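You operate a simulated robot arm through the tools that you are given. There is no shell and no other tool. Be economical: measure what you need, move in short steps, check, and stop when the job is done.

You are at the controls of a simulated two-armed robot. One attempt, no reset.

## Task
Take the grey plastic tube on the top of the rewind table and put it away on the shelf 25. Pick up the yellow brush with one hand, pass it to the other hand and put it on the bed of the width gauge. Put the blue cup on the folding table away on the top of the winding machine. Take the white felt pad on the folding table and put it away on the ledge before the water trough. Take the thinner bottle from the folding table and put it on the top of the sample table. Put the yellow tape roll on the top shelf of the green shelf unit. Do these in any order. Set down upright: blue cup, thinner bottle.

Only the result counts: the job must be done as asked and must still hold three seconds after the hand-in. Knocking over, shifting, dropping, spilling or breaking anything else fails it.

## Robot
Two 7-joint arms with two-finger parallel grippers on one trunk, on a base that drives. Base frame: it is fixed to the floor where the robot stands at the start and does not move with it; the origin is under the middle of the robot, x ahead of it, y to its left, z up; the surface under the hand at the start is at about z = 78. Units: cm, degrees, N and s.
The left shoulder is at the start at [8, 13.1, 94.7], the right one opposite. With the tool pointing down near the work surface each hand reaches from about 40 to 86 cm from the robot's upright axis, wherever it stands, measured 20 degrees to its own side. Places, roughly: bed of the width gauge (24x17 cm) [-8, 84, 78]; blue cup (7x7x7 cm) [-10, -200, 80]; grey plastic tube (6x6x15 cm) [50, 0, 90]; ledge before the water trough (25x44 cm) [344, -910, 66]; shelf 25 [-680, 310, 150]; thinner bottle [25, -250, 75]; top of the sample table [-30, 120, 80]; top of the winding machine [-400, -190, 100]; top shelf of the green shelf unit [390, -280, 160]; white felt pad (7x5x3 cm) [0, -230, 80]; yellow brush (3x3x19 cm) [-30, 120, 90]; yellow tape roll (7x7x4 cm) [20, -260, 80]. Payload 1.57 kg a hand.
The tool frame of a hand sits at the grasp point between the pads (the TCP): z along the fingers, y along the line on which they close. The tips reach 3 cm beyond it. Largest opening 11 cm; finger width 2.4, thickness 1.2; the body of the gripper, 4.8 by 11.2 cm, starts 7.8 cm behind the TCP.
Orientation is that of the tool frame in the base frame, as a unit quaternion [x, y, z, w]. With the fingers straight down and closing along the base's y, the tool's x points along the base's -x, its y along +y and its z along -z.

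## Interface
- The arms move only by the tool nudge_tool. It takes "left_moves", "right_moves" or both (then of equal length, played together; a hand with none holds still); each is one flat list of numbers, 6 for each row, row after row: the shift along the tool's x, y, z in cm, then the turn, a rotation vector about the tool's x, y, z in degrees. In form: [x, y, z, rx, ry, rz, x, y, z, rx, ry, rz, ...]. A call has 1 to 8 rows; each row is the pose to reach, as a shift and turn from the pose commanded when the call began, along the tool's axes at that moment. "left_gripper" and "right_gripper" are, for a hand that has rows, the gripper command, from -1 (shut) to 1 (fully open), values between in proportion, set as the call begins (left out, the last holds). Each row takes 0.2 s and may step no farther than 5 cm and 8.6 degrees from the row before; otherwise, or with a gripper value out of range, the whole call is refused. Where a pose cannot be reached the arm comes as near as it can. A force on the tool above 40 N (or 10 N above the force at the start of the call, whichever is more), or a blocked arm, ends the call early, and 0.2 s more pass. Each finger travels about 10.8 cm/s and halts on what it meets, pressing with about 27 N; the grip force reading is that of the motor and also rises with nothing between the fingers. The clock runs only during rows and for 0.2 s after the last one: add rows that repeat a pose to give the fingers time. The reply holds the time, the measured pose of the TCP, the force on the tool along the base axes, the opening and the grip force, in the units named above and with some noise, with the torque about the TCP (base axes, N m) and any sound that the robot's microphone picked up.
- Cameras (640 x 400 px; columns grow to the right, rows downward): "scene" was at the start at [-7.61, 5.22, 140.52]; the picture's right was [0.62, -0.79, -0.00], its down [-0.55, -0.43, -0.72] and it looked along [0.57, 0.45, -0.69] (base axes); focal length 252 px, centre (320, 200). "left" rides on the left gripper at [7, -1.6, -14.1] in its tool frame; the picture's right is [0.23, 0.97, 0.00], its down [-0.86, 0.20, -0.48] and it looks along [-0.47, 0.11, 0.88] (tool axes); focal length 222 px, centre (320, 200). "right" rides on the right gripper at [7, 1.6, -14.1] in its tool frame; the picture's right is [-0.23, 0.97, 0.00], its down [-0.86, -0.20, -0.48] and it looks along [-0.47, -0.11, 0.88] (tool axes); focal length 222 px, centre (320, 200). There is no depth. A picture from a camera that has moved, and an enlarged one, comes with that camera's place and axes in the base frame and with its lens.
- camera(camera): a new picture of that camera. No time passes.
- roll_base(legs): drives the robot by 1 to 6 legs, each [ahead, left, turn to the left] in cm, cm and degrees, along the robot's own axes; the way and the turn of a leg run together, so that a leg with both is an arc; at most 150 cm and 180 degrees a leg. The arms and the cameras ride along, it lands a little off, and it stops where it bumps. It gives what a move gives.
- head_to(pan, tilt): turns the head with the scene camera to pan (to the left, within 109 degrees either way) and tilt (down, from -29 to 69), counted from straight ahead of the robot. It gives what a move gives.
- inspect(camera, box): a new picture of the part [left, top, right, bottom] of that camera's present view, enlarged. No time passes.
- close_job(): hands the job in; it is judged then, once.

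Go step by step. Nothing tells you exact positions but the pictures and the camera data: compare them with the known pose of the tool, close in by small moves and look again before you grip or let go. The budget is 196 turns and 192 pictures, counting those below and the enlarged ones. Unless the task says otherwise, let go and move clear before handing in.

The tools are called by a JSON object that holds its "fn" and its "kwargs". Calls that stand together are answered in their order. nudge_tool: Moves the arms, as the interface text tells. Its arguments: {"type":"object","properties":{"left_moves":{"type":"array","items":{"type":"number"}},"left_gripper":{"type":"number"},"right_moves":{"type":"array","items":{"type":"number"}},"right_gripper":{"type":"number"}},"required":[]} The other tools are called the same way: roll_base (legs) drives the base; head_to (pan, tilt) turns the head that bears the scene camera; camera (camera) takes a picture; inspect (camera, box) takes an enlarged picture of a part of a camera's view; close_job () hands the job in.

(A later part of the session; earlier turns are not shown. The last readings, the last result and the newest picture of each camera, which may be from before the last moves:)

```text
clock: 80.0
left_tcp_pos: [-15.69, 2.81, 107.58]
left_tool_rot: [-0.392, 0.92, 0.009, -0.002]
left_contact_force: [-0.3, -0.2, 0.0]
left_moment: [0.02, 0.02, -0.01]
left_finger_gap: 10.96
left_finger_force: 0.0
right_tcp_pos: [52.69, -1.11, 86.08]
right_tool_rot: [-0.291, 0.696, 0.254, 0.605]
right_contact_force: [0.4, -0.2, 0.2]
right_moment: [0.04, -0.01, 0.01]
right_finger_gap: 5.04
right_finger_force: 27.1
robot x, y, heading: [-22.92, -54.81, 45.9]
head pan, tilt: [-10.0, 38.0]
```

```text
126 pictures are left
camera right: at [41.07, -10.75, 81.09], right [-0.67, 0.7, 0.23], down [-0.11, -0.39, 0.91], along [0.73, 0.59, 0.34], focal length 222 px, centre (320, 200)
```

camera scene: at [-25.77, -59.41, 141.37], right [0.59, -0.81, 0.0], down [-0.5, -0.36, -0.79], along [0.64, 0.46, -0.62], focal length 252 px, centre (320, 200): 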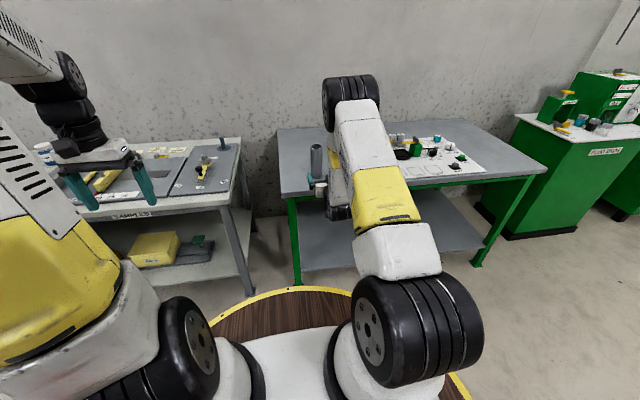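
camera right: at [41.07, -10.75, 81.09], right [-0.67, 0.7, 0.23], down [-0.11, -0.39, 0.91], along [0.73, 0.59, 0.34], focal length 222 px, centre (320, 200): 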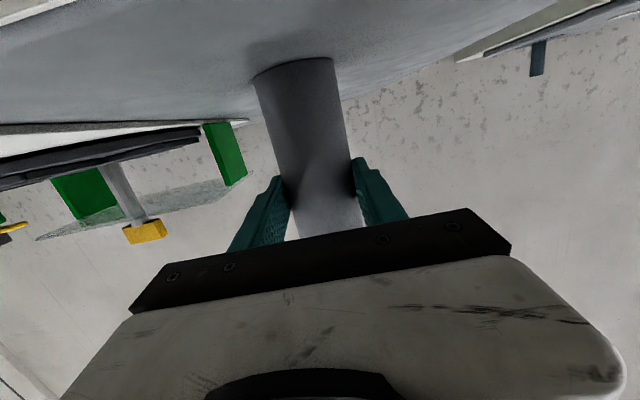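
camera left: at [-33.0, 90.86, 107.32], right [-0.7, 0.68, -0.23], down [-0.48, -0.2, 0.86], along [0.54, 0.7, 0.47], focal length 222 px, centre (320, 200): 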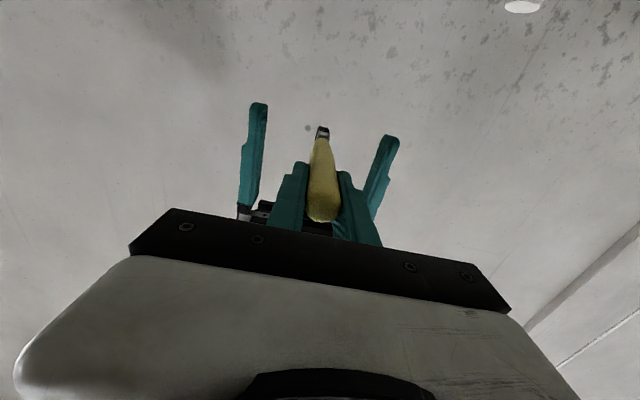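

Held at 5.0 cm. I lift it off the table.

{"fn": "nudge_tool", "kwargs": {"right_moves": [-2, 0, -0.3, 0, 0, 0, -5, 0, -0.7, 0, 0, 0, -9, 0, -1.3, 0, 0, 0, -13, 0, -1.8, 0, 0, 0, -16, 0, -4, 0, 0, 0]}}

{"fn": "camera", "kwargs": {"camera": "right"}}

{"fn": "camera", "kwargs": {"camera": "scene"}}

```text
clock: 81.2
left_tcp_pos: [-15.72, 2.76, 107.57]
left_tool_rot: [-0.391, 0.92, 0.009, -0.002]
left_contact_force: [0.2, 0.2, 0.2]
left_moment: [-0.03, 0.01, -0.01]
left_finger_gap: 10.99
left_finger_force: 0.1
right_tcp_pos: [51.62, -2.67, 102.42]
right_tool_rot: [-0.292, 0.697, 0.254, 0.604]
right_contact_force: [0.0, 0.7, -0.7]
right_moment: [0.04, -0.01, 0.03]
right_finger_gap: 5.05
right_finger_force: 27.3
robot x, y, heading: [-22.9, -54.59, 46.2]
head pan, tilt: [-10.0, 38.0]
```

```text
125 pictures are left
camera right: at [39.88, -12.22, 97.43], right [-0.67, 0.71, 0.23], down [-0.1, -0.39, 0.91], along [0.73, 0.59, 0.34], focal length 222 px, centre (320, 200)
```

right: 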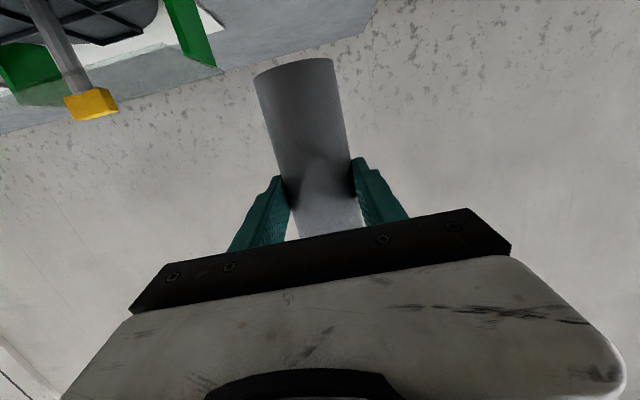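

```text
124 pictures are left
camera scene: at [-25.71, -59.37, 141.38], right [0.59, -0.81, 0.0], down [-0.5, -0.36, -0.79], along [0.64, 0.46, -0.62], focal length 252 px, centre (320, 200)
```

scene: 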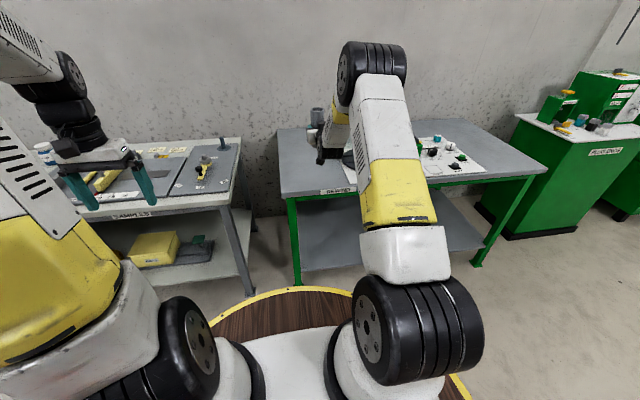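

The tube is held firmly. The rack lies at the far end, beyond a green cart standing just left of a yellow floor line; I'll back off, turn to face the rack, and drive down the free lane between cart and benches.

{"fn": "roll_base", "kwargs": {"legs": [[-22, 0, 0], [0, 0, 89], [140, 0, 0], [140, 0, 0]]}}

{"fn": "head_to", "kwargs": {"pan": 0, "tilt": 15}}

{"fn": "camera", "kwargs": {"camera": "scene"}}

```text
clock: 82.3
left_tcp_pos: [-18.74, -0.27, 107.76]
left_tool_rot: [-0.392, 0.92, 0.01, 0.0]
left_contact_force: [0.0, -1.3, -0.1]
left_moment: [0.03, -0.05, -0.02]
left_finger_gap: 11.0
left_finger_force: 0.1
right_tcp_pos: [48.67, -5.7, 102.82]
right_tool_rot: [-0.29, 0.696, 0.254, 0.606]
right_contact_force: [-0.3, 0.2, 0.1]
right_moment: [-0.02, 0.05, 0.02]
right_finger_gap: 5.02
right_finger_force: 27.4
robot x, y, heading: [-25.64, -57.65, 45.7]
head pan, tilt: [-10.0, 38.0]
stopped in leg 1: the robot was blocked; the commanded pose is now the measured one
```

```text
clock: 83.2
left_tcp_pos: [-18.67, -0.18, 107.67]
left_tool_rot: [-0.392, 0.92, 0.011, 0.0]
left_contact_force: [-0.2, -0.1, -0.2]
left_moment: [-0.03, -0.02, 0.03]
left_finger_gap: 11.0
left_finger_force: 0.0
right_tcp_pos: [48.76, -5.68, 102.79]
right_tool_rot: [-0.29, 0.695, 0.254, 0.607]
right_contact_force: [0.6, 0.2, -1.1]
right_moment: [0.0, 0.04, -0.01]
right_finger_gap: 5.02
right_finger_force: 26.9
robot x, y, heading: [-26.06, -57.4, 45.8]
head pan, tilt: [0.0, 15.0]
```

```text
123 pictures are left
camera scene: at [-29.15, -60.77, 145.02], right [0.72, -0.7, 0.0], down [-0.18, -0.19, -0.97], along [0.67, 0.69, -0.26], focal length 252 px, centre (320, 200)
```

scene: 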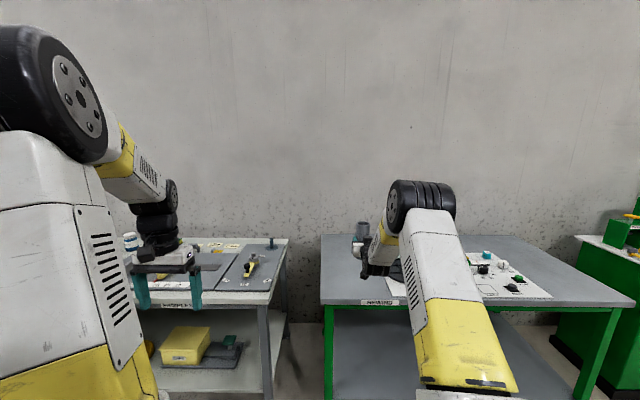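

I bumped into something behind: probably the green stand with the purple basket. I move forward a bit, then look back to check.

{"fn": "roll_base", "kwargs": {"legs": [[5, 0, 0]]}}

{"fn": "head_to", "kwargs": {"pan": 109, "tilt": 45}}

{"fn": "camera", "kwargs": {"camera": "scene"}}

{"fn": "head_to", "kwargs": {"pan": -109, "tilt": 45}}

{"fn": "camera", "kwargs": {"camera": "scene"}}

```text
clock: 84.1
left_tcp_pos: [-15.12, 3.34, 107.85]
left_tool_rot: [-0.391, 0.92, 0.01, -0.001]
left_contact_force: [0.8, -0.1, 0.6]
left_moment: [-0.03, -0.02, 0.01]
left_finger_gap: 10.99
left_finger_force: 0.0
right_tcp_pos: [52.15, -2.17, 102.67]
right_tool_rot: [-0.29, 0.695, 0.254, 0.606]
right_contact_force: [0.2, -0.4, -0.2]
right_moment: [-0.02, 0.02, -0.02]
right_finger_gap: 4.98
right_finger_force: 27.4
robot x, y, heading: [-22.18, -53.87, 45.8]
head pan, tilt: [0.0, 15.0]
```

```text
clock: 85.9
left_tcp_pos: [-15.18, 3.43, 107.79]
left_tool_rot: [-0.392, 0.92, 0.01, -0.001]
left_contact_force: [-0.1, 0.2, -0.3]
left_moment: [-0.02, -0.01, 0.04]
left_finger_gap: 11.0
left_finger_force: 0.1
right_tcp_pos: [52.11, -2.05, 102.74]
right_tool_rot: [-0.29, 0.695, 0.254, 0.607]
right_contact_force: [-0.2, -0.3, -0.8]
right_moment: [-0.02, 0.04, -0.04]
right_finger_gap: 4.99
right_finger_force: 27.1
robot x, y, heading: [-22.31, -54.06, 45.7]
head pan, tilt: [108.9, 45.0]
```

```text
122 pictures are left
camera scene: at [-39.53, -60.41, 140.35], right [0.43, 0.9, 0.0], down [0.64, -0.3, -0.71], along [-0.64, 0.3, -0.71], focal length 252 px, centre (320, 200)
```

scene: 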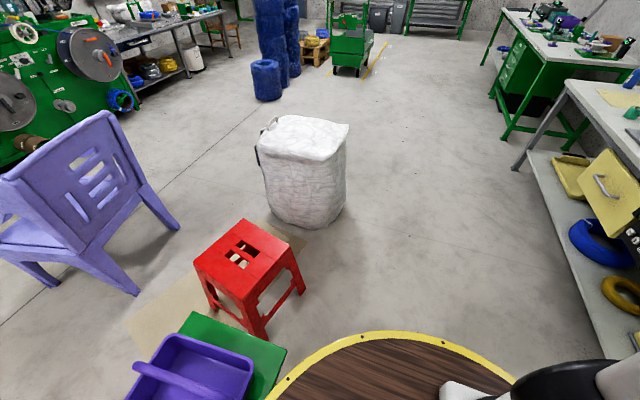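

```text
clock: 89.1
left_tcp_pos: [-15.21, 3.32, 107.63]
left_tool_rot: [-0.391, 0.92, 0.01, 0.0]
left_contact_force: [0.1, 0.7, 1.2]
left_moment: [0.01, 0.0, 0.0]
left_finger_gap: 11.0
left_finger_force: 0.1
right_tcp_pos: [52.15, -2.28, 102.73]
right_tool_rot: [-0.29, 0.696, 0.254, 0.607]
right_contact_force: [0.7, -0.2, -0.8]
right_moment: [0.0, 0.01, -0.03]
right_finger_gap: 4.98
right_finger_force: 26.3
robot x, y, heading: [-22.82, -54.39, 46.1]
head pan, tilt: [-108.9, 45.0]
```

```text
121 pictures are left
camera scene: at [-28.49, -71.13, 140.35], right [-0.89, -0.45, 0.0], down [-0.32, 0.63, -0.71], along [0.32, -0.63, -0.71], focal length 252 px, centre (320, 200)
```

scene: 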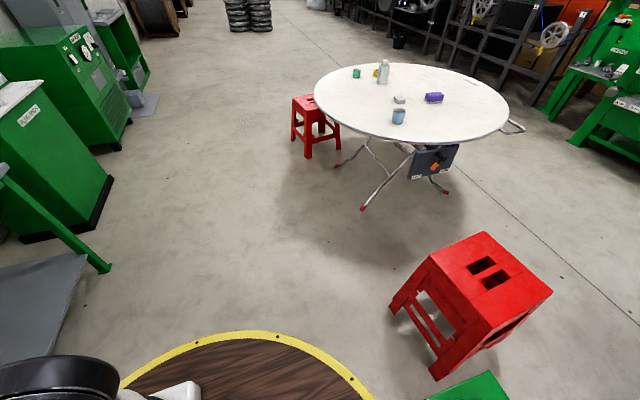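

Nothing was disturbed: the stand and basket are upright and I am clear of them. There is a white sack too, so I go closer to the tables first (v≈-38), turn, and drive along the benches.

{"fn": "roll_base", "kwargs": {"legs": [[15, 0, 0], [0, 0, 89], [100, 0, 0], [150, 0, 0]]}}

{"fn": "head_to", "kwargs": {"pan": 10, "tilt": 20}}

{"fn": "camera", "kwargs": {"camera": "scene"}}

```text
clock: 106.1
left_tcp_pos: [-246.35, 142.88, 107.82]
left_tool_rot: [0.925, -0.381, -0.007, 0.007]
left_contact_force: [-0.1, -1.2, -0.4]
left_moment: [0.03, -0.02, -0.02]
left_finger_gap: 11.01
left_finger_force: 0.1
right_tcp_pos: [-239.69, 210.19, 102.8]
right_tool_rot: [0.694, -0.292, -0.606, -0.254]
right_contact_force: [-0.5, 0.2, -1.3]
right_moment: [-0.02, 0.02, 0.01]
right_finger_gap: 4.93
right_finger_force: 26.9
robot x, y, heading: [-189.14, 134.79, 135.0]
head pan, tilt: [-108.9, 45.0]
```

```text
clock: 108.1
left_tcp_pos: [-246.44, 143.01, 107.74]
left_tool_rot: [0.924, -0.381, -0.008, 0.007]
left_contact_force: [-0.1, 0.0, -0.5]
left_moment: [-0.04, 0.0, 0.0]
left_finger_gap: 11.02
left_finger_force: 0.0
right_tcp_pos: [-239.74, 210.21, 102.74]
right_tool_rot: [0.694, -0.292, -0.607, -0.254]
right_contact_force: [0.0, 0.1, -1.1]
right_moment: [0.0, -0.01, 0.0]
right_finger_gap: 4.88
right_finger_force: 27.0
robot x, y, heading: [-189.09, 134.81, 135.2]
head pan, tilt: [10.0, 20.0]
```

```text
120 pictures are left
camera scene: at [-187.05, 130.42, 144.22], right [0.57, 0.82, 0.0], down [0.28, -0.2, -0.94], along [-0.77, 0.54, -0.34], focal length 252 px, centre (320, 200)
```

scene: 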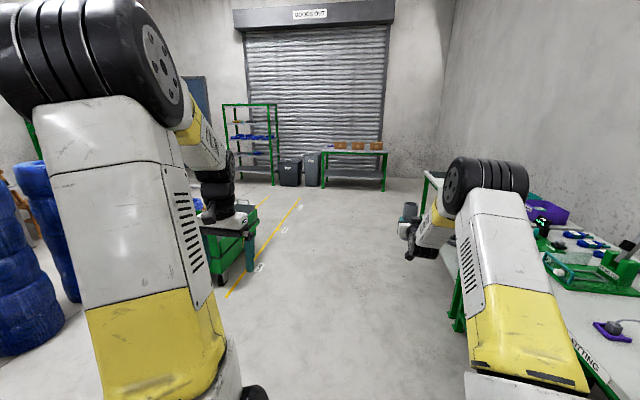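

The lane ahead is clear to the roller door, with the rack left of it. I drive on past the cart and look again.

{"fn": "roll_base", "kwargs": {"legs": [[150, 5, 0], [150, 5, 0], [25, 0, 0]]}}

{"fn": "head_to", "kwargs": {"pan": 60, "tilt": 15}}

{"fn": "camera", "kwargs": {"camera": "scene"}}

{"fn": "head_to", "kwargs": {"pan": 105, "tilt": 30}}

{"fn": "camera", "kwargs": {"camera": "scene"}}

{"fn": "camera", "kwargs": {"camera": "right"}}

```text
refused: leg 1 is longer than a leg can be; nothing moved
```

```text
clock: 109.2
left_tcp_pos: [-246.49, 142.82, 107.79]
left_tool_rot: [0.924, -0.381, -0.007, 0.007]
left_contact_force: [0.4, -0.4, -0.6]
left_moment: [0.02, -0.03, -0.02]
left_finger_gap: 10.99
left_finger_force: 0.0
right_tcp_pos: [-239.73, 210.1, 102.72]
right_tool_rot: [0.694, -0.292, -0.607, -0.255]
right_contact_force: [-0.7, -0.2, -0.9]
right_moment: [0.0, 0.03, 0.01]
right_finger_gap: 4.92
right_finger_force: 27.3
robot x, y, heading: [-189.25, 134.66, 135.0]
head pan, tilt: [60.0, 15.0]
```

```text
119 pictures are left
camera scene: at [-188.45, 122.67, 145.03], right [-0.26, 0.97, 0.0], down [0.25, 0.07, -0.97], along [-0.93, -0.25, -0.26], focal length 252 px, centre (320, 200)
```

scene: 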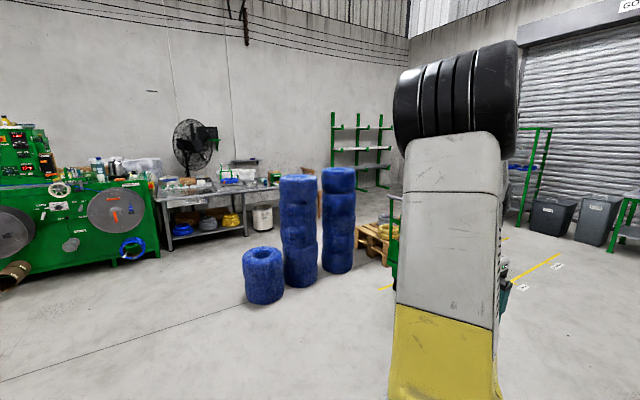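

```text
clock: 110.4
left_tcp_pos: [-246.46, 142.87, 107.69]
left_tool_rot: [0.925, -0.381, -0.007, 0.008]
left_contact_force: [0.5, 0.2, 0.1]
left_moment: [0.01, -0.01, -0.01]
left_finger_gap: 11.02
left_finger_force: 0.0
right_tcp_pos: [-239.84, 210.2, 102.68]
right_tool_rot: [0.694, -0.292, -0.607, -0.254]
right_contact_force: [0.4, -0.4, -0.9]
right_moment: [-0.03, 0.0, 0.01]
right_finger_gap: 4.93
right_finger_force: 26.8
robot x, y, heading: [-189.61, 134.95, 134.9]
head pan, tilt: [105.0, 30.0]
```

```text
118 pictures are left
camera scene: at [-183.96, 117.24, 142.62], right [-0.87, 0.5, 0.0], down [0.25, 0.43, -0.87], along [-0.43, -0.75, -0.5], focal length 252 px, centre (320, 200)
```

scene: 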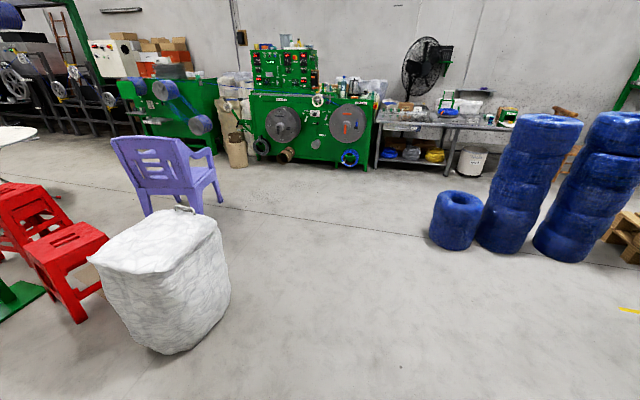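

```text
117 pictures are left
camera right: at [-230.53, 198.35, 97.68], right [-0.72, -0.66, 0.23], down [0.39, -0.12, 0.91], along [-0.58, 0.74, 0.34], focal length 222 px, centre (320, 200)
```

right: 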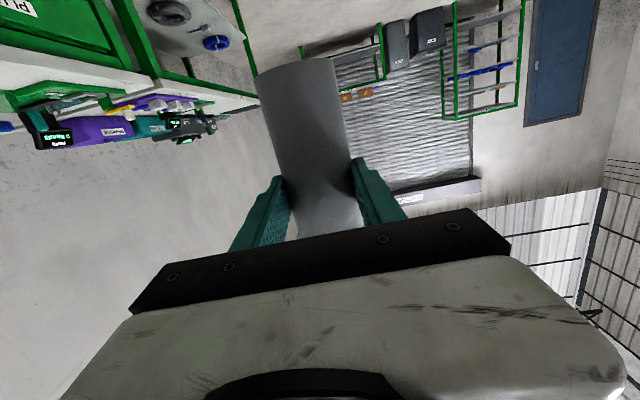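

The tube is still firm. I drive on with legs within the limit.

{"fn": "roll_base", "kwargs": {"legs": [[145, 3, 0], [145, 3, 0], [35, 0, 0]]}}

{"fn": "head_to", "kwargs": {"pan": 40, "tilt": 10}}

{"fn": "camera", "kwargs": {"camera": "scene"}}

{"fn": "head_to", "kwargs": {"pan": 100, "tilt": 35}}

{"fn": "camera", "kwargs": {"camera": "scene"}}

```text
clock: 126.3
left_tcp_pos: [-480.1, 369.74, 107.79]
left_tool_rot: [0.923, -0.385, -0.007, 0.007]
left_contact_force: [-0.4, 0.5, -0.2]
left_moment: [0.01, 0.0, 0.03]
left_finger_gap: 11.0
left_finger_force: 0.1
right_tcp_pos: [-473.0, 437.05, 102.75]
right_tool_rot: [0.693, -0.296, -0.605, -0.257]
right_contact_force: [-0.4, -0.3, 0.1]
right_moment: [0.01, -0.01, 0.01]
right_finger_gap: 4.91
right_finger_force: 26.9
robot x, y, heading: [-422.73, 361.36, 134.3]
head pan, tilt: [105.0, 30.0]
```

```text
clock: 127.6
left_tcp_pos: [-480.07, 369.73, 107.88]
left_tool_rot: [0.923, -0.385, -0.007, 0.008]
left_contact_force: [0.3, 0.3, 0.4]
left_moment: [-0.01, 0.0, 0.04]
left_finger_gap: 11.03
left_finger_force: 0.0
right_tcp_pos: [-472.93, 436.99, 102.7]
right_tool_rot: [0.693, -0.296, -0.605, -0.257]
right_contact_force: [0.0, 0.6, -1.6]
right_moment: [0.01, 0.03, -0.01]
right_finger_gap: 4.91
right_finger_force: 27.0
robot x, y, heading: [-423.19, 361.16, 134.4]
head pan, tilt: [40.0, 10.0]
```

```text
116 pictures are left
camera scene: at [-422.58, 352.25, 145.84], right [0.1, 1.0, 0.0], down [0.17, -0.02, -0.98], along [-0.98, 0.1, -0.17], focal length 252 px, centre (320, 200)
```

scene: 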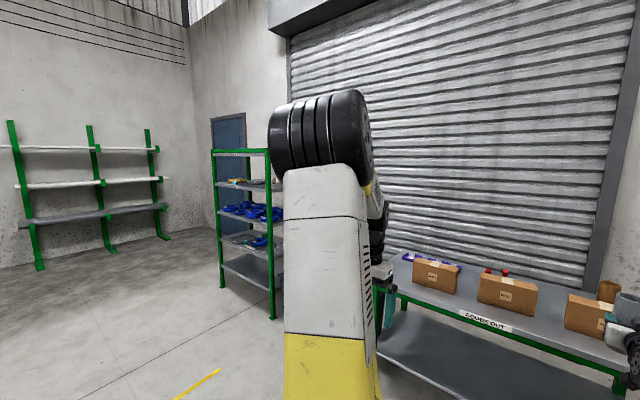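

```text
clock: 128.9
left_tcp_pos: [-480.18, 369.77, 107.75]
left_tool_rot: [0.923, -0.385, -0.007, 0.007]
left_contact_force: [-0.3, -0.5, 0.5]
left_moment: [-0.01, -0.02, 0.0]
left_finger_gap: 10.99
left_finger_force: 0.1
right_tcp_pos: [-472.97, 436.96, 102.73]
right_tool_rot: [0.693, -0.295, -0.606, -0.257]
right_contact_force: [0.6, -0.1, -1.2]
right_moment: [0.0, 0.0, 0.02]
right_finger_gap: 4.9
right_finger_force: 27.4
robot x, y, heading: [-422.78, 361.64, 134.2]
head pan, tilt: [100.0, 35.0]
```

```text
115 pictures are left
camera scene: at [-418.45, 344.19, 141.84], right [-0.81, 0.58, 0.0], down [0.33, 0.47, -0.82], along [-0.48, -0.67, -0.57], focal length 252 px, centre (320, 200)
```

scene: 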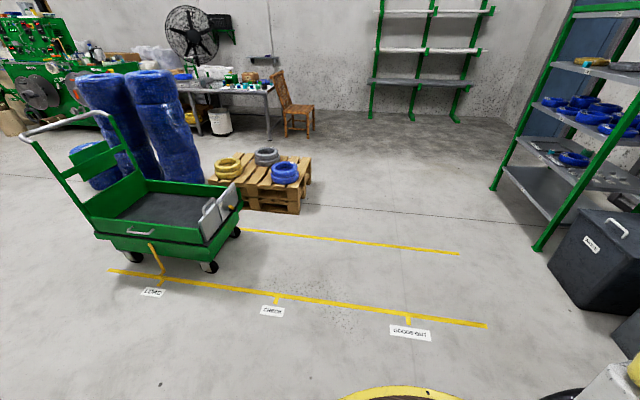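

The rack's front is at u≈-684 spanning v -218…-307 (room axes), and the floor between it and the cart is free. I strafe left until the right hand is opposite the right half of the rack.

{"fn": "roll_base", "kwargs": {"legs": [[0, 0, 0.7], [0, 145, 0], [0, 68, 0]]}}

{"fn": "head_to", "kwargs": {"pan": 0, "tilt": 5}}

{"fn": "camera", "kwargs": {"camera": "scene"}}

```text
clock: 139.8
left_tcp_pos: [-629.8, 216.88, 107.85]
left_tool_rot: [0.927, -0.375, -0.007, 0.007]
left_contact_force: [0.6, -1.1, 1.3]
left_moment: [0.02, -0.01, -0.04]
left_finger_gap: 10.98
left_finger_force: 0.0
right_tcp_pos: [-623.91, 284.22, 102.75]
right_tool_rot: [0.696, -0.289, -0.608, -0.251]
right_contact_force: [-0.4, 1.2, -0.9]
right_moment: [-0.01, 0.0, -0.01]
right_finger_gap: 4.92
right_finger_force: 27.1
robot x, y, heading: [-572.3, 209.13, 135.5]
head pan, tilt: [100.0, 35.0]
```

```text
clock: 141.6
left_tcp_pos: [-629.7, 216.84, 107.72]
left_tool_rot: [0.927, -0.376, -0.007, 0.008]
left_contact_force: [0.0, 1.2, 0.6]
left_moment: [-0.01, 0.0, 0.0]
left_finger_gap: 11.01
left_finger_force: 0.0
right_tcp_pos: [-623.82, 284.26, 102.8]
right_tool_rot: [0.696, -0.289, -0.608, -0.251]
right_contact_force: [-0.2, 0.5, -1.2]
right_moment: [0.01, -0.05, 0.02]
right_finger_gap: 4.92
right_finger_force: 26.9
robot x, y, heading: [-572.3, 209.62, 135.3]
head pan, tilt: [0.0, 5.0]
```

```text
114 pictures are left
camera scene: at [-569.11, 206.28, 146.65], right [0.7, 0.71, 0.0], down [0.06, -0.06, -1.0], along [-0.71, 0.7, -0.09], focal length 252 px, centre (320, 200)
```

scene: 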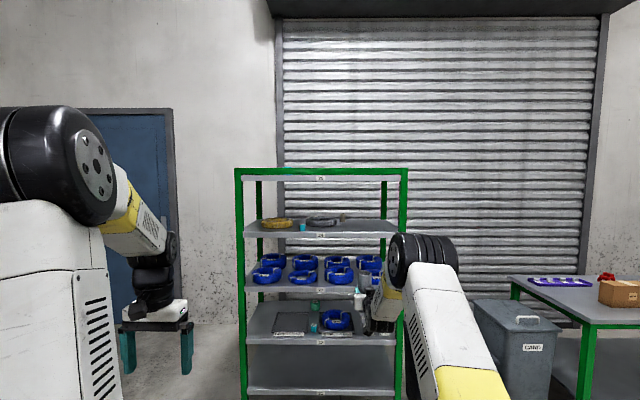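

I zoom on the rack's top to read the label and judge the top board.

{"fn": "inspect", "kwargs": {"camera": "scene", "box": [230, 150, 420, 270]}}

```text
3.33 times, centred on (325, 210) of scene
camera zoom: at [-569.11, 206.28, 146.65], right [0.7, 0.71, 0.0], down [0.06, -0.06, -1.0], along [-0.71, 0.7, -0.09], focal length 839 px, centre (303, 167)
```

zoom: 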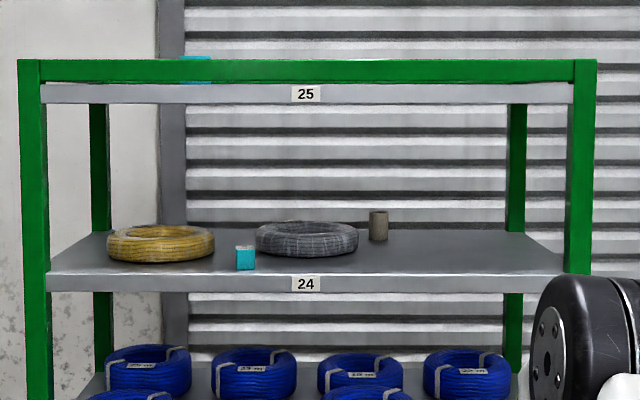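

The board of shelf 25 is at about z 148, behind a green rail whose top is near z 152. I raise the tube to about z 160 (bottom ~152+) while drawing it in, before driving up to the rack.

{"fn": "nudge_tool", "kwargs": {"right_moves": [-3.76, 0, -2.47, 0, 0, 0, -7.5, 0, -4.94, 0, 0, 0, -11.3, 0, -7.4, 0, 0, 0, -15, 0, -9.9, 0, 0, 0, -18.8, 0, -12.3, 0, 0, 0, -22.6, 0, -14.8, 0, 0, 0, -26.3, 0, -17.3, 0, 0, 0]}}

{"fn": "nudge_tool", "kwargs": {"right_moves": [-3.76, 0, -2.47, 0, 0, 0, -7.5, 0, -4.94, 0, 0, 0, -11.3, 0, -7.4, 0, 0, 0, -15, 0, -9.9, 0, 0, 0, -18.8, 0, -12.3, 0, 0, 0, -22.6, 0, -14.8, 0, 0, 0, -26.3, 0, -17.3, 0, 0, 0]}}

{"fn": "camera", "kwargs": {"camera": "scene"}}

{"fn": "camera", "kwargs": {"camera": "right"}}

```text
clock: 143.2
left_tcp_pos: [-629.85, 216.97, 107.64]
left_tool_rot: [0.927, -0.375, -0.006, 0.008]
left_contact_force: [-0.5, -0.1, -0.4]
left_moment: [-0.02, -0.01, -0.02]
left_finger_gap: 11.0
left_finger_force: 0.1
right_tcp_pos: [-614.29, 274.62, 131.16]
right_tool_rot: [0.697, -0.287, -0.608, -0.25]
right_contact_force: [-1.4, -0.2, -0.8]
right_moment: [0.04, -0.02, -0.01]
right_finger_gap: 4.91
right_finger_force: 27.2
robot x, y, heading: [-572.3, 209.42, 135.8]
head pan, tilt: [0.0, 5.0]
```

```text
clock: 144.8
left_tcp_pos: [-629.76, 216.84, 107.78]
left_tool_rot: [0.927, -0.375, -0.006, 0.008]
left_contact_force: [0.8, 0.1, 0.5]
left_moment: [-0.02, -0.04, -0.03]
left_finger_gap: 11.02
left_finger_force: 0.0
right_tcp_pos: [-604.53, 265.1, 159.64]
right_tool_rot: [0.696, -0.288, -0.607, -0.25]
right_contact_force: [0.2, -0.7, -1.0]
right_moment: [0.0, 0.0, 0.01]
right_finger_gap: 4.9
right_finger_force: 26.4
robot x, y, heading: [-572.15, 209.54, 135.5]
head pan, tilt: [0.0, 5.0]
```

```text
112 pictures are left
camera scene: at [-569.11, 206.29, 146.65], right [0.7, 0.71, 0.0], down [0.06, -0.06, -1.0], along [-0.71, 0.7, -0.09], focal length 252 px, centre (320, 200)
```

scene: 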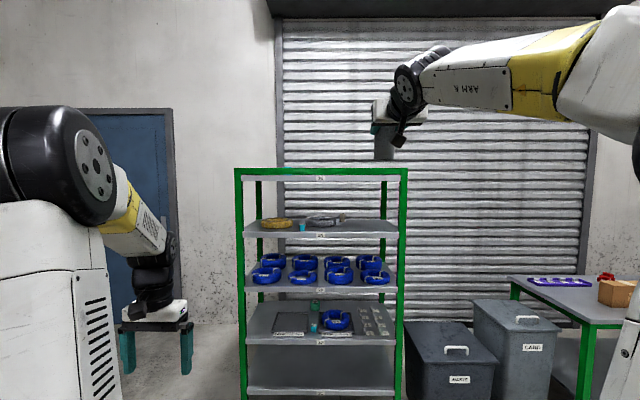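

```text
111 pictures are left
camera right: at [-595.15, 253.43, 154.57], right [-0.71, -0.67, 0.23], down [0.4, -0.11, 0.91], along [-0.58, 0.74, 0.34], focal length 222 px, centre (320, 200)
```

right: 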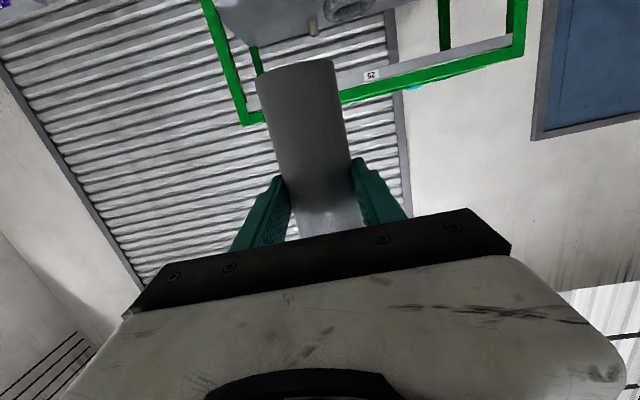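

I raise a few more centimetres for clearance over the rail.

{"fn": "nudge_tool", "kwargs": {"right_moves": [-2.2, 0, -1.5, 0, 0, 0, -4.4, 0, -2.5, 0, 0, 0]}}

{"fn": "roll_base", "kwargs": {"legs": [[50, 0, 0]]}}

{"fn": "camera", "kwargs": {"camera": "right"}}

{"fn": "camera", "kwargs": {"camera": "scene"}}

```text
clock: 145.4
left_tcp_pos: [-629.67, 216.84, 107.69]
left_tool_rot: [0.927, -0.375, -0.007, 0.007]
left_contact_force: [-0.6, -0.5, 0.1]
left_moment: [-0.01, -0.01, 0.04]
left_finger_gap: 11.01
left_finger_force: 0.0
right_tcp_pos: [-603.15, 263.8, 164.13]
right_tool_rot: [0.696, -0.288, -0.608, -0.25]
right_contact_force: [0.5, 0.5, -0.3]
right_moment: [-0.02, -0.03, 0.01]
right_finger_gap: 4.91
right_finger_force: 26.5
robot x, y, heading: [-572.11, 209.32, 135.5]
head pan, tilt: [0.0, 5.0]
```

```text
clock: 148.3
left_tcp_pos: [-665.45, 251.68, 107.77]
left_tool_rot: [0.927, -0.375, -0.007, 0.007]
left_contact_force: [-0.2, 0.1, 0.2]
left_moment: [0.02, 0.03, 0.01]
left_finger_gap: 11.02
left_finger_force: 0.0
right_tcp_pos: [-638.98, 298.54, 164.29]
right_tool_rot: [0.696, -0.287, -0.609, -0.25]
right_contact_force: [1.1, 0.0, -1.4]
right_moment: [-0.02, -0.01, 0.04]
right_finger_gap: 4.93
right_finger_force: 27.0
robot x, y, heading: [-607.9, 243.75, 135.9]
head pan, tilt: [0.0, 5.0]
```

```text
110 pictures are left
camera right: at [-629.57, 286.84, 159.18], right [-0.71, -0.67, 0.23], down [0.4, -0.11, 0.91], along [-0.59, 0.73, 0.34], focal length 222 px, centre (320, 200)
```

right: 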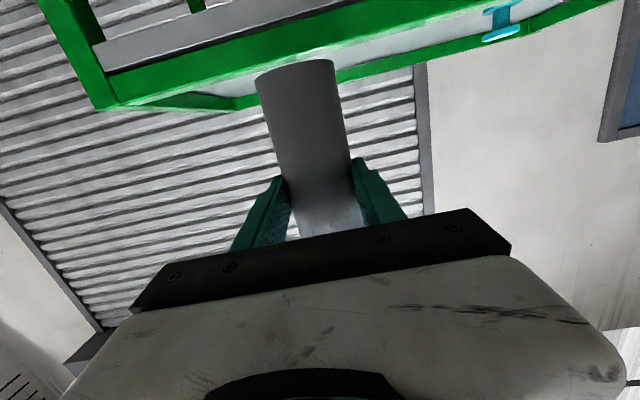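

```text
109 pictures are left
camera scene: at [-604.76, 241.14, 146.65], right [0.7, 0.72, 0.0], down [0.06, -0.06, -1.0], along [-0.71, 0.7, -0.09], focal length 252 px, centre (320, 200)
```

scene: 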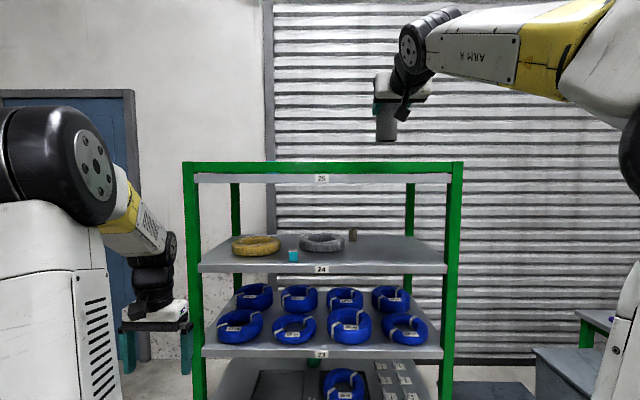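

The tube's bottom (z≈156) clears the rail (z≈152). The rack's front is at u≈-679. I draw the left hand back a bit so it does not touch the rack, then creep forward.

{"fn": "nudge_tool", "kwargs": {"left_moves": [2, 3, 0, 0, 0, 0, 4, 6, 0, 0, 0, 0, 6, 9, 0, 0, 0, 0, 7, 12, 0, 0, 0, 0]}}

{"fn": "roll_base", "kwargs": {"legs": [[14, 0, 0]]}}

{"fn": "camera", "kwargs": {"camera": "right"}}

{"fn": "camera", "kwargs": {"camera": "scene"}}

```text
clock: 149.3
left_tcp_pos: [-668.78, 238.16, 107.85]
left_tool_rot: [0.927, -0.375, -0.007, 0.008]
left_contact_force: [-0.1, 0.4, 0.7]
left_moment: [-0.01, -0.01, 0.03]
left_finger_gap: 11.0
left_finger_force: 0.0
right_tcp_pos: [-639.08, 298.54, 164.19]
right_tool_rot: [0.696, -0.286, -0.609, -0.249]
right_contact_force: [0.5, 1.2, -0.3]
right_moment: [-0.02, -0.01, 0.04]
right_finger_gap: 4.89
right_finger_force: 27.1
robot x, y, heading: [-607.87, 244.12, 135.7]
head pan, tilt: [0.0, 5.0]
```

```text
clock: 150.6
left_tcp_pos: [-678.67, 247.88, 107.99]
left_tool_rot: [0.928, -0.374, -0.006, 0.008]
left_contact_force: [0.3, 0.7, -0.1]
left_moment: [0.01, 0.02, 0.02]
left_finger_gap: 10.99
left_finger_force: 0.0
right_tcp_pos: [-649.12, 308.32, 164.24]
right_tool_rot: [0.697, -0.286, -0.609, -0.249]
right_contact_force: [-0.1, 0.2, -0.5]
right_moment: [0.01, 0.02, 0.0]
right_finger_gap: 4.92
right_finger_force: 26.7
robot x, y, heading: [-617.95, 254.11, 135.7]
head pan, tilt: [0.0, 5.0]
```

```text
108 pictures are left
camera right: at [-639.65, 296.52, 159.18], right [-0.71, -0.67, 0.23], down [0.4, -0.11, 0.91], along [-0.59, 0.73, 0.34], focal length 222 px, centre (320, 200)
```

right: 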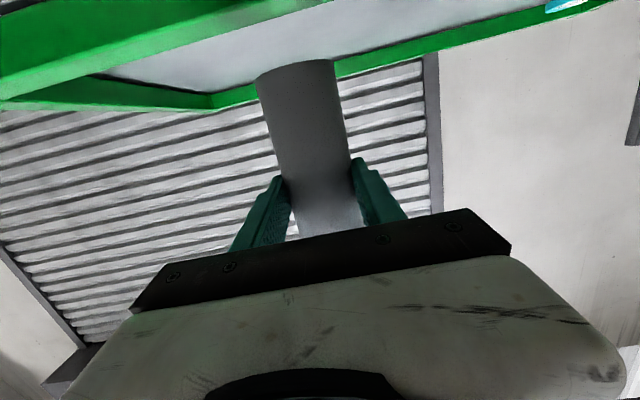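

```text
107 pictures are left
camera scene: at [-614.75, 250.87, 146.65], right [0.7, 0.72, 0.0], down [0.06, -0.06, -1.0], along [-0.71, 0.69, -0.09], focal length 252 px, centre (320, 200)
```

scene: 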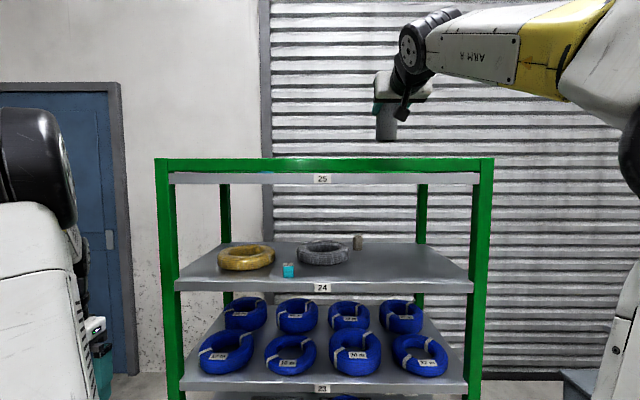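

The front rail checks out at u -678.6. I go 12 cm further so that the tube stands about 10 cm inside, and then lower.

{"fn": "roll_base", "kwargs": {"legs": [[12, 0, 0]]}}

{"fn": "camera", "kwargs": {"camera": "right"}}

{"fn": "camera", "kwargs": {"camera": "scene"}}

```text
clock: 151.9
left_tcp_pos: [-687.42, 256.25, 107.94]
left_tool_rot: [0.927, -0.374, -0.007, 0.007]
left_contact_force: [0.6, -0.9, 0.2]
left_moment: [0.0, 0.04, 0.02]
left_finger_gap: 10.98
left_finger_force: 0.0
right_tcp_pos: [-657.61, 316.58, 164.18]
right_tool_rot: [0.697, -0.286, -0.609, -0.249]
right_contact_force: [0.5, 0.1, -1.0]
right_moment: [-0.02, -0.01, 0.0]
right_finger_gap: 4.92
right_finger_force: 26.7
robot x, y, heading: [-626.61, 262.53, 135.8]
head pan, tilt: [0.0, 5.0]
```

```text
106 pictures are left
camera right: at [-648.29, 304.95, 159.18], right [-0.71, -0.67, 0.23], down [0.4, -0.11, 0.91], along [-0.59, 0.73, 0.34], focal length 222 px, centre (320, 200)
```

right: 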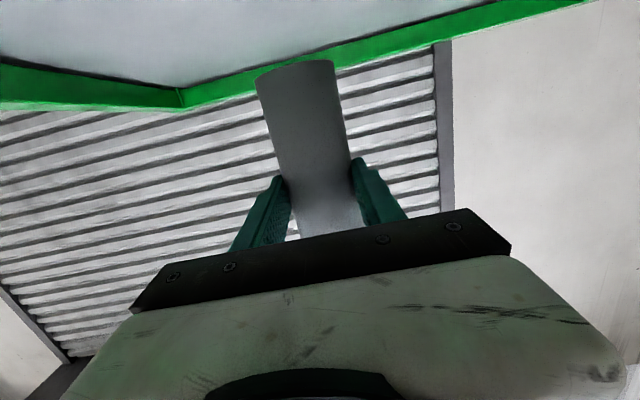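

```text
105 pictures are left
camera scene: at [-623.41, 259.28, 146.65], right [0.7, 0.72, 0.0], down [0.06, -0.06, -1.0], along [-0.71, 0.69, -0.09], focal length 252 px, centre (320, 200)
```

scene: 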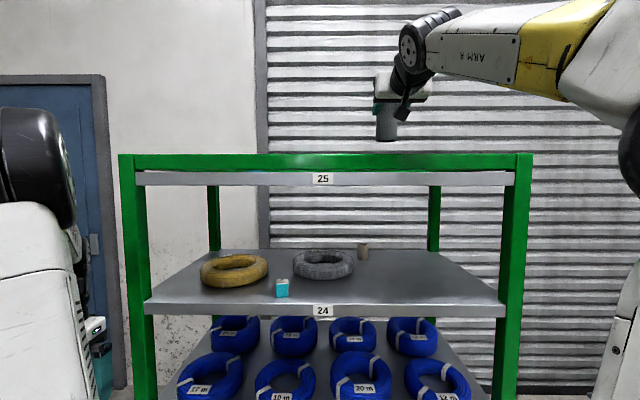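

Positioned. I lower toward the board in small steps.

{"fn": "nudge_tool", "kwargs": {"right_moves": [2, 0, 0.28, 0, 0, 0, 4, 0, 0.56, 0, 0, 0, 5.5, 0, 0.77, 0, 0, 0, 6.5, 0, 0.9, 0, 0, 0, 7, 0, 0.97, 0, 0, 0, 7.4, 0, 1.03, 0, 0, 0, 7.8, 0, 1.08, 0, 0, 0, 8.2, 0, 1.14, 0, 0, 0]}}

{"fn": "camera", "kwargs": {"camera": "right"}}

{"fn": "inspect", "kwargs": {"camera": "scene", "box": [320, 80, 520, 205]}}

```text
clock: 153.7
left_tcp_pos: [-687.44, 256.15, 107.88]
left_tool_rot: [0.927, -0.374, -0.006, 0.008]
left_contact_force: [-0.1, 0.4, 1.0]
left_moment: [0.01, 0.03, -0.05]
left_finger_gap: 11.01
left_finger_force: 0.2
right_tcp_pos: [-657.61, 316.59, 156.0]
right_tool_rot: [0.696, -0.286, -0.609, -0.25]
right_contact_force: [-1.3, 0.9, 3.0]
right_moment: [0.03, 0.01, 0.01]
right_finger_gap: 4.93
right_finger_force: 26.7
robot x, y, heading: [-626.95, 262.58, 135.7]
head pan, tilt: [0.0, 5.0]
```

```text
104 pictures are left
camera right: at [-648.29, 304.97, 150.96], right [-0.71, -0.67, 0.23], down [0.4, -0.11, 0.91], along [-0.59, 0.73, 0.34], focal length 222 px, centre (320, 200)
```

right: 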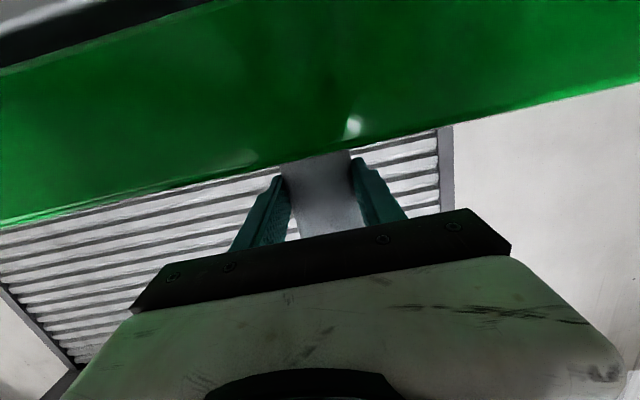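

```text
3.20 times, centred on (420, 142) of scene
camera zoom: at [-623.42, 259.29, 146.65], right [0.7, 0.72, 0.0], down [0.06, -0.06, -1.0], along [-0.71, 0.69, -0.09], focal length 806 px, centre (0, 384)
```

zoom: 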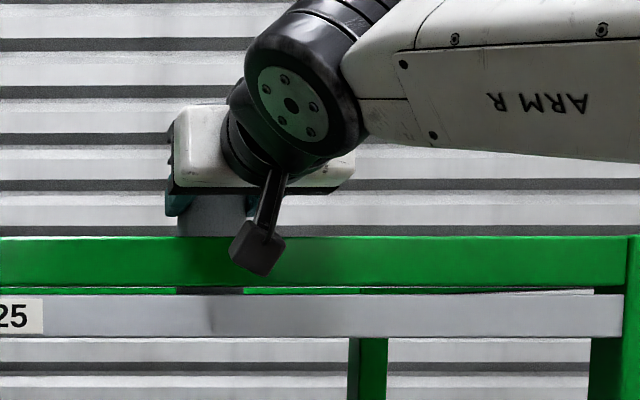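

Through the slit under the rail I see the tube reaching the board, and the force shows light contact. I lower 0.3 cm more and release.

{"fn": "nudge_tool", "kwargs": {"right_moves": [0.2, 0, 0.03, 0, 0, 0, 0.3, 0, 0.04, 0, 0, 0]}}

{"fn": "nudge_tool", "kwargs": {"right_moves": [0, 0, 0, 0, 0, 0, 0, 0, 0, 0, 0, 0, 0, 0, 0, 0, 0, 0, 0, 0, 0, 0, 0, 0], "right_gripper": 0.5}}

{"fn": "inspect", "kwargs": {"camera": "scene", "box": [320, 80, 520, 205]}}

{"fn": "camera", "kwargs": {"camera": "right"}}

```text
clock: 154.3
left_tcp_pos: [-687.3, 256.22, 107.9]
left_tool_rot: [0.927, -0.374, -0.006, 0.007]
left_contact_force: [0.4, 0.3, -1.0]
left_moment: [0.01, -0.01, -0.02]
left_finger_gap: 10.98
left_finger_force: 0.1
right_tcp_pos: [-657.74, 316.54, 155.81]
right_tool_rot: [0.695, -0.285, -0.611, -0.249]
right_contact_force: [-3.0, 6.8, 25.4]
right_moment: [0.5, 0.1, -0.02]
right_finger_gap: 4.96
right_finger_force: 27.1
robot x, y, heading: [-627.33, 262.44, 135.8]
head pan, tilt: [0.0, 5.0]
```

```text
clock: 155.3
left_tcp_pos: [-687.28, 256.19, 107.86]
left_tool_rot: [0.928, -0.373, -0.007, 0.008]
left_contact_force: [-0.9, 0.6, 0.1]
left_moment: [-0.05, 0.0, 0.02]
left_finger_gap: 11.02
left_finger_force: 0.0
right_tcp_pos: [-657.76, 316.75, 155.66]
right_tool_rot: [0.697, -0.287, -0.608, -0.25]
right_contact_force: [0.3, -0.5, -0.1]
right_moment: [0.01, -0.01, 0.01]
right_finger_gap: 8.23
right_finger_force: 0.1
robot x, y, heading: [-627.08, 262.75, 135.7]
head pan, tilt: [0.0, 5.0]
```

```text
3.20 times, centred on (420, 142) of scene
camera zoom: at [-623.42, 259.3, 146.65], right [0.7, 0.72, 0.0], down [0.06, -0.06, -1.0], along [-0.71, 0.69, -0.09], focal length 806 px, centre (0, 384)
```

zoom: 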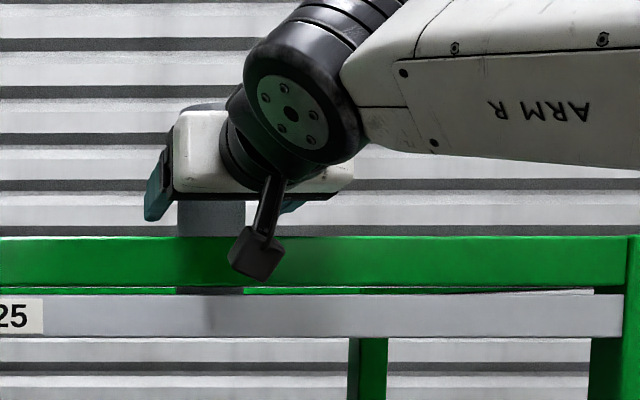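

```text
101 pictures are left
camera right: at [-648.33, 304.95, 150.61], right [-0.71, -0.67, 0.23], down [0.4, -0.11, 0.91], along [-0.59, 0.73, 0.34], focal length 222 px, centre (320, 200)
```

right: 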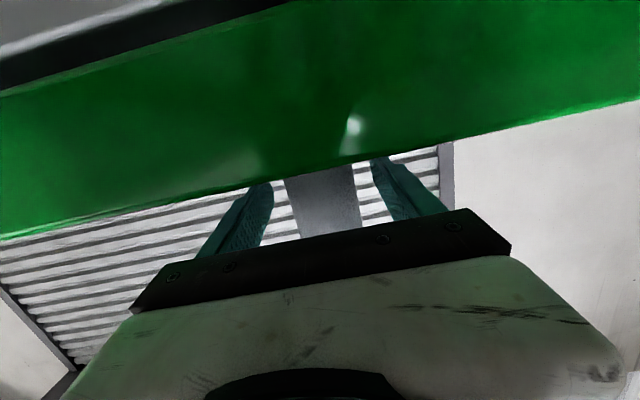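

The tube stands on its own. I back straight off.

{"fn": "roll_base", "kwargs": {"legs": [[-20, 0, 0], [-50, 0, 0]]}}

{"fn": "inspect", "kwargs": {"camera": "scene", "box": [220, 100, 440, 238]}}

{"fn": "camera", "kwargs": {"camera": "right"}}

```text
clock: 159.4
left_tcp_pos: [-637.42, 207.87, 107.92]
left_tool_rot: [0.927, -0.375, -0.006, 0.008]
left_contact_force: [0.2, 0.4, 0.6]
left_moment: [-0.01, 0.0, 0.01]
left_finger_gap: 11.0
left_finger_force: 0.0
right_tcp_pos: [-607.69, 268.08, 155.69]
right_tool_rot: [0.695, -0.288, -0.608, -0.251]
right_contact_force: [0.1, 0.4, 0.5]
right_moment: [0.02, 0.02, 0.02]
right_finger_gap: 8.25
right_finger_force: 0.0
robot x, y, heading: [-576.93, 214.38, 135.7]
head pan, tilt: [0.0, 5.0]
```

```text
2.90 times, centred on (330, 169) of scene
camera zoom: at [-573.5, 210.73, 146.65], right [0.7, 0.71, 0.0], down [0.06, -0.06, -1.0], along [-0.71, 0.7, -0.09], focal length 730 px, centre (291, 290)
```

zoom: 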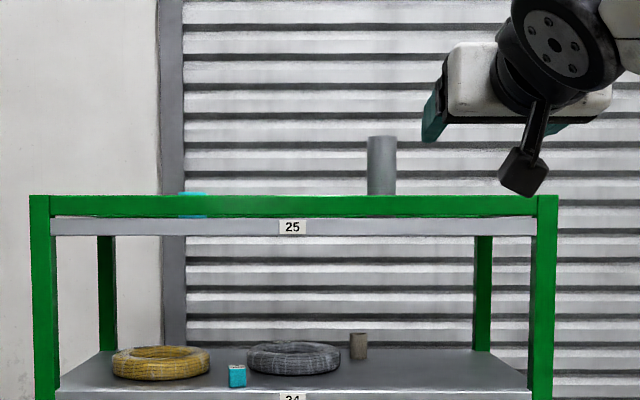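

```text
99 pictures are left
camera right: at [-598.26, 256.46, 150.61], right [-0.71, -0.67, 0.23], down [0.4, -0.11, 0.91], along [-0.58, 0.74, 0.34], focal length 222 px, centre (320, 200)
```

right: 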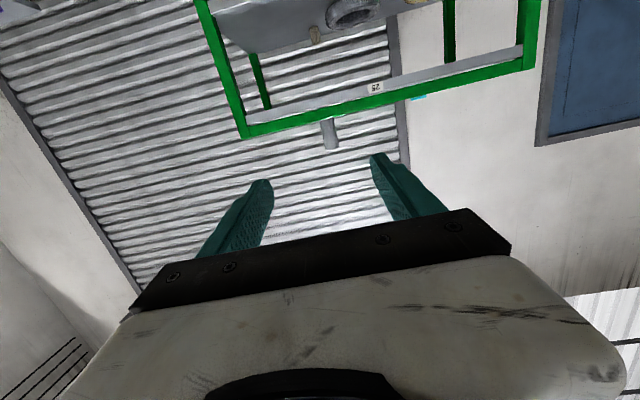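

The tube stands on shelf 25, done. Next the cup: I bring the right arm back down to its carrying posture, retracing the way it came.

{"fn": "nudge_tool", "kwargs": {"right_moves": [4.2, 0, 1.6, 0, 3, 0, 8.4, 0, 3.2, 0, 6, 0, 12.6, 0, 4.8, 0, 9, 0, 16.8, 0, 6.4, 0, 12, 0, 21, 0, 8, 0, 15, 0, 25.2, 0, 9.6, 0, 18, 0, 29.4, 0, 11.2, 0, 21, 0, 33.6, 0, 12.8, 0, 24, 0], "right_gripper": 1}}

{"fn": "nudge_tool", "kwargs": {"right_moves": [1.2, 0, 1, 0, 7.3, 0, 2.4, 0, 2, 0, 14.6, 0, 3.6, 0, 3, 0, 21.9, 0, 4.8, 0, 4, 0, 29.2, 0, 6, 0, 5, 0, 36.5, 0, 7.2, 0, 6, 0, 43.8, 0, 8.4, 0, 6.5, 0, 51.1, 0, 9, 0, 7, 0, 58, 0]}}

{"fn": "roll_base", "kwargs": {"legs": [[0, -145, 0], [0, -65, 0], [-140, 0, 0], [-140, 0, 0], [-140, 0, 0]]}}

```text
clock: 161.2
left_tcp_pos: [-637.4, 208.05, 107.91]
left_tool_rot: [0.927, -0.375, -0.007, 0.008]
left_contact_force: [0.0, -0.5, 1.2]
left_moment: [0.02, -0.02, 0.0]
left_finger_gap: 11.02
left_finger_force: 0.1
right_tcp_pos: [-613.39, 273.76, 120.62]
right_tool_rot: [0.807, -0.334, -0.45, -0.185]
right_contact_force: [0.9, -0.4, -0.3]
right_moment: [0.02, 0.01, -0.01]
right_finger_gap: 11.04
right_finger_force: 0.0
robot x, y, heading: [-576.84, 213.84, 135.5]
head pan, tilt: [0.0, 5.0]
```

```text
clock: 163.0
left_tcp_pos: [-637.47, 207.84, 107.91]
left_tool_rot: [0.927, -0.376, -0.008, 0.007]
left_contact_force: [-0.1, -0.4, -0.9]
left_moment: [0.03, -0.03, 0.02]
left_finger_gap: 11.02
left_finger_force: 0.0
right_tcp_pos: [-614.36, 274.56, 109.32]
right_tool_rot: [0.924, -0.382, -0.002, 0.0]
right_contact_force: [-0.2, -0.5, 0.2]
right_moment: [0.04, 0.03, 0.05]
right_finger_gap: 11.0
right_finger_force: 0.1
right hand out of reach, approached as far as the arm can: row 1
robot x, y, heading: [-576.77, 213.84, 135.8]
head pan, tilt: [0.0, 5.0]
```

```text
clock: 193.2
left_tcp_pos: [-193.2, 62.8, 107.9]
left_tool_rot: [0.923, -0.384, -0.007, 0.008]
left_contact_force: [0.1, -0.3, 0.4]
left_moment: [0.0, 0.0, 0.01]
left_finger_gap: 10.98
left_finger_force: 0.0
right_tcp_pos: [-168.72, 129.04, 109.21]
right_tool_rot: [0.921, -0.39, -0.003, -0.001]
right_contact_force: [0.2, 0.0, 0.9]
right_moment: [0.0, 0.03, -0.01]
right_finger_gap: 11.0
right_finger_force: 0.1
robot x, y, heading: [-132.56, 67.76, 134.7]
head pan, tilt: [0.0, 5.0]
```

I continue backwards along the benches, keeping clear of the sack and the stand, then turn to face the folding table.

{"fn": "roll_base", "kwargs": {"legs": [[0, -8, 0], [-120, 0, 0], [-113, 0, 0], [0, 0, 70], [0, 0, 68]]}}

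{"fn": "head_to", "kwargs": {"pan": 0, "tilt": 35}}

{"fn": "camera", "kwargs": {"camera": "scene"}}

```text
clock: 211.3
left_tcp_pos: [83.97, -129.32, 107.99]
left_tool_rot: [0.69, 0.724, 0.004, 0.01]
left_contact_force: [0.0, 0.5, -0.3]
left_moment: [0.0, 0.01, 0.04]
left_finger_gap: 11.0
left_finger_force: 0.0
right_tcp_pos: [21.26, -162.34, 109.23]
right_tool_rot: [0.694, 0.72, -0.001, 0.002]
right_contact_force: [0.0, 0.2, -0.6]
right_moment: [0.0, -0.02, -0.01]
right_finger_gap: 11.01
right_finger_force: 0.2
robot x, y, heading: [35.33, -92.51, -87.6]
head pan, tilt: [0.0, 5.0]
```

```text
clock: 212.2
left_tcp_pos: [83.98, -129.36, 107.86]
left_tool_rot: [0.69, 0.723, 0.005, 0.009]
left_contact_force: [0.1, 0.1, -0.2]
left_moment: [-0.03, -0.01, -0.02]
left_finger_gap: 11.01
left_finger_force: 0.0
right_tcp_pos: [21.36, -162.23, 109.3]
right_tool_rot: [0.695, 0.719, -0.001, 0.002]
right_contact_force: [-0.5, 0.1, -0.2]
right_moment: [-0.01, -0.04, -0.01]
right_finger_gap: 11.01
right_finger_force: 0.1
robot x, y, heading: [35.46, -92.22, -87.2]
head pan, tilt: [0.0, 35.0]
```

```text
98 pictures are left
camera scene: at [35.25, -86.94, 141.84], right [-1.0, -0.04, 0.0], down [-0.02, 0.57, -0.82], along [0.03, -0.82, -0.57], focal length 252 px, centre (320, 200)
```

scene: 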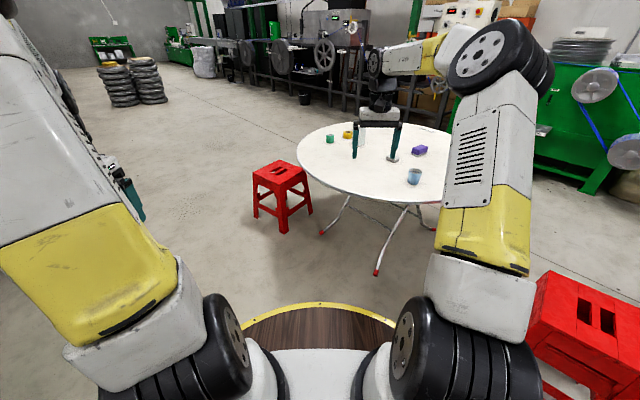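

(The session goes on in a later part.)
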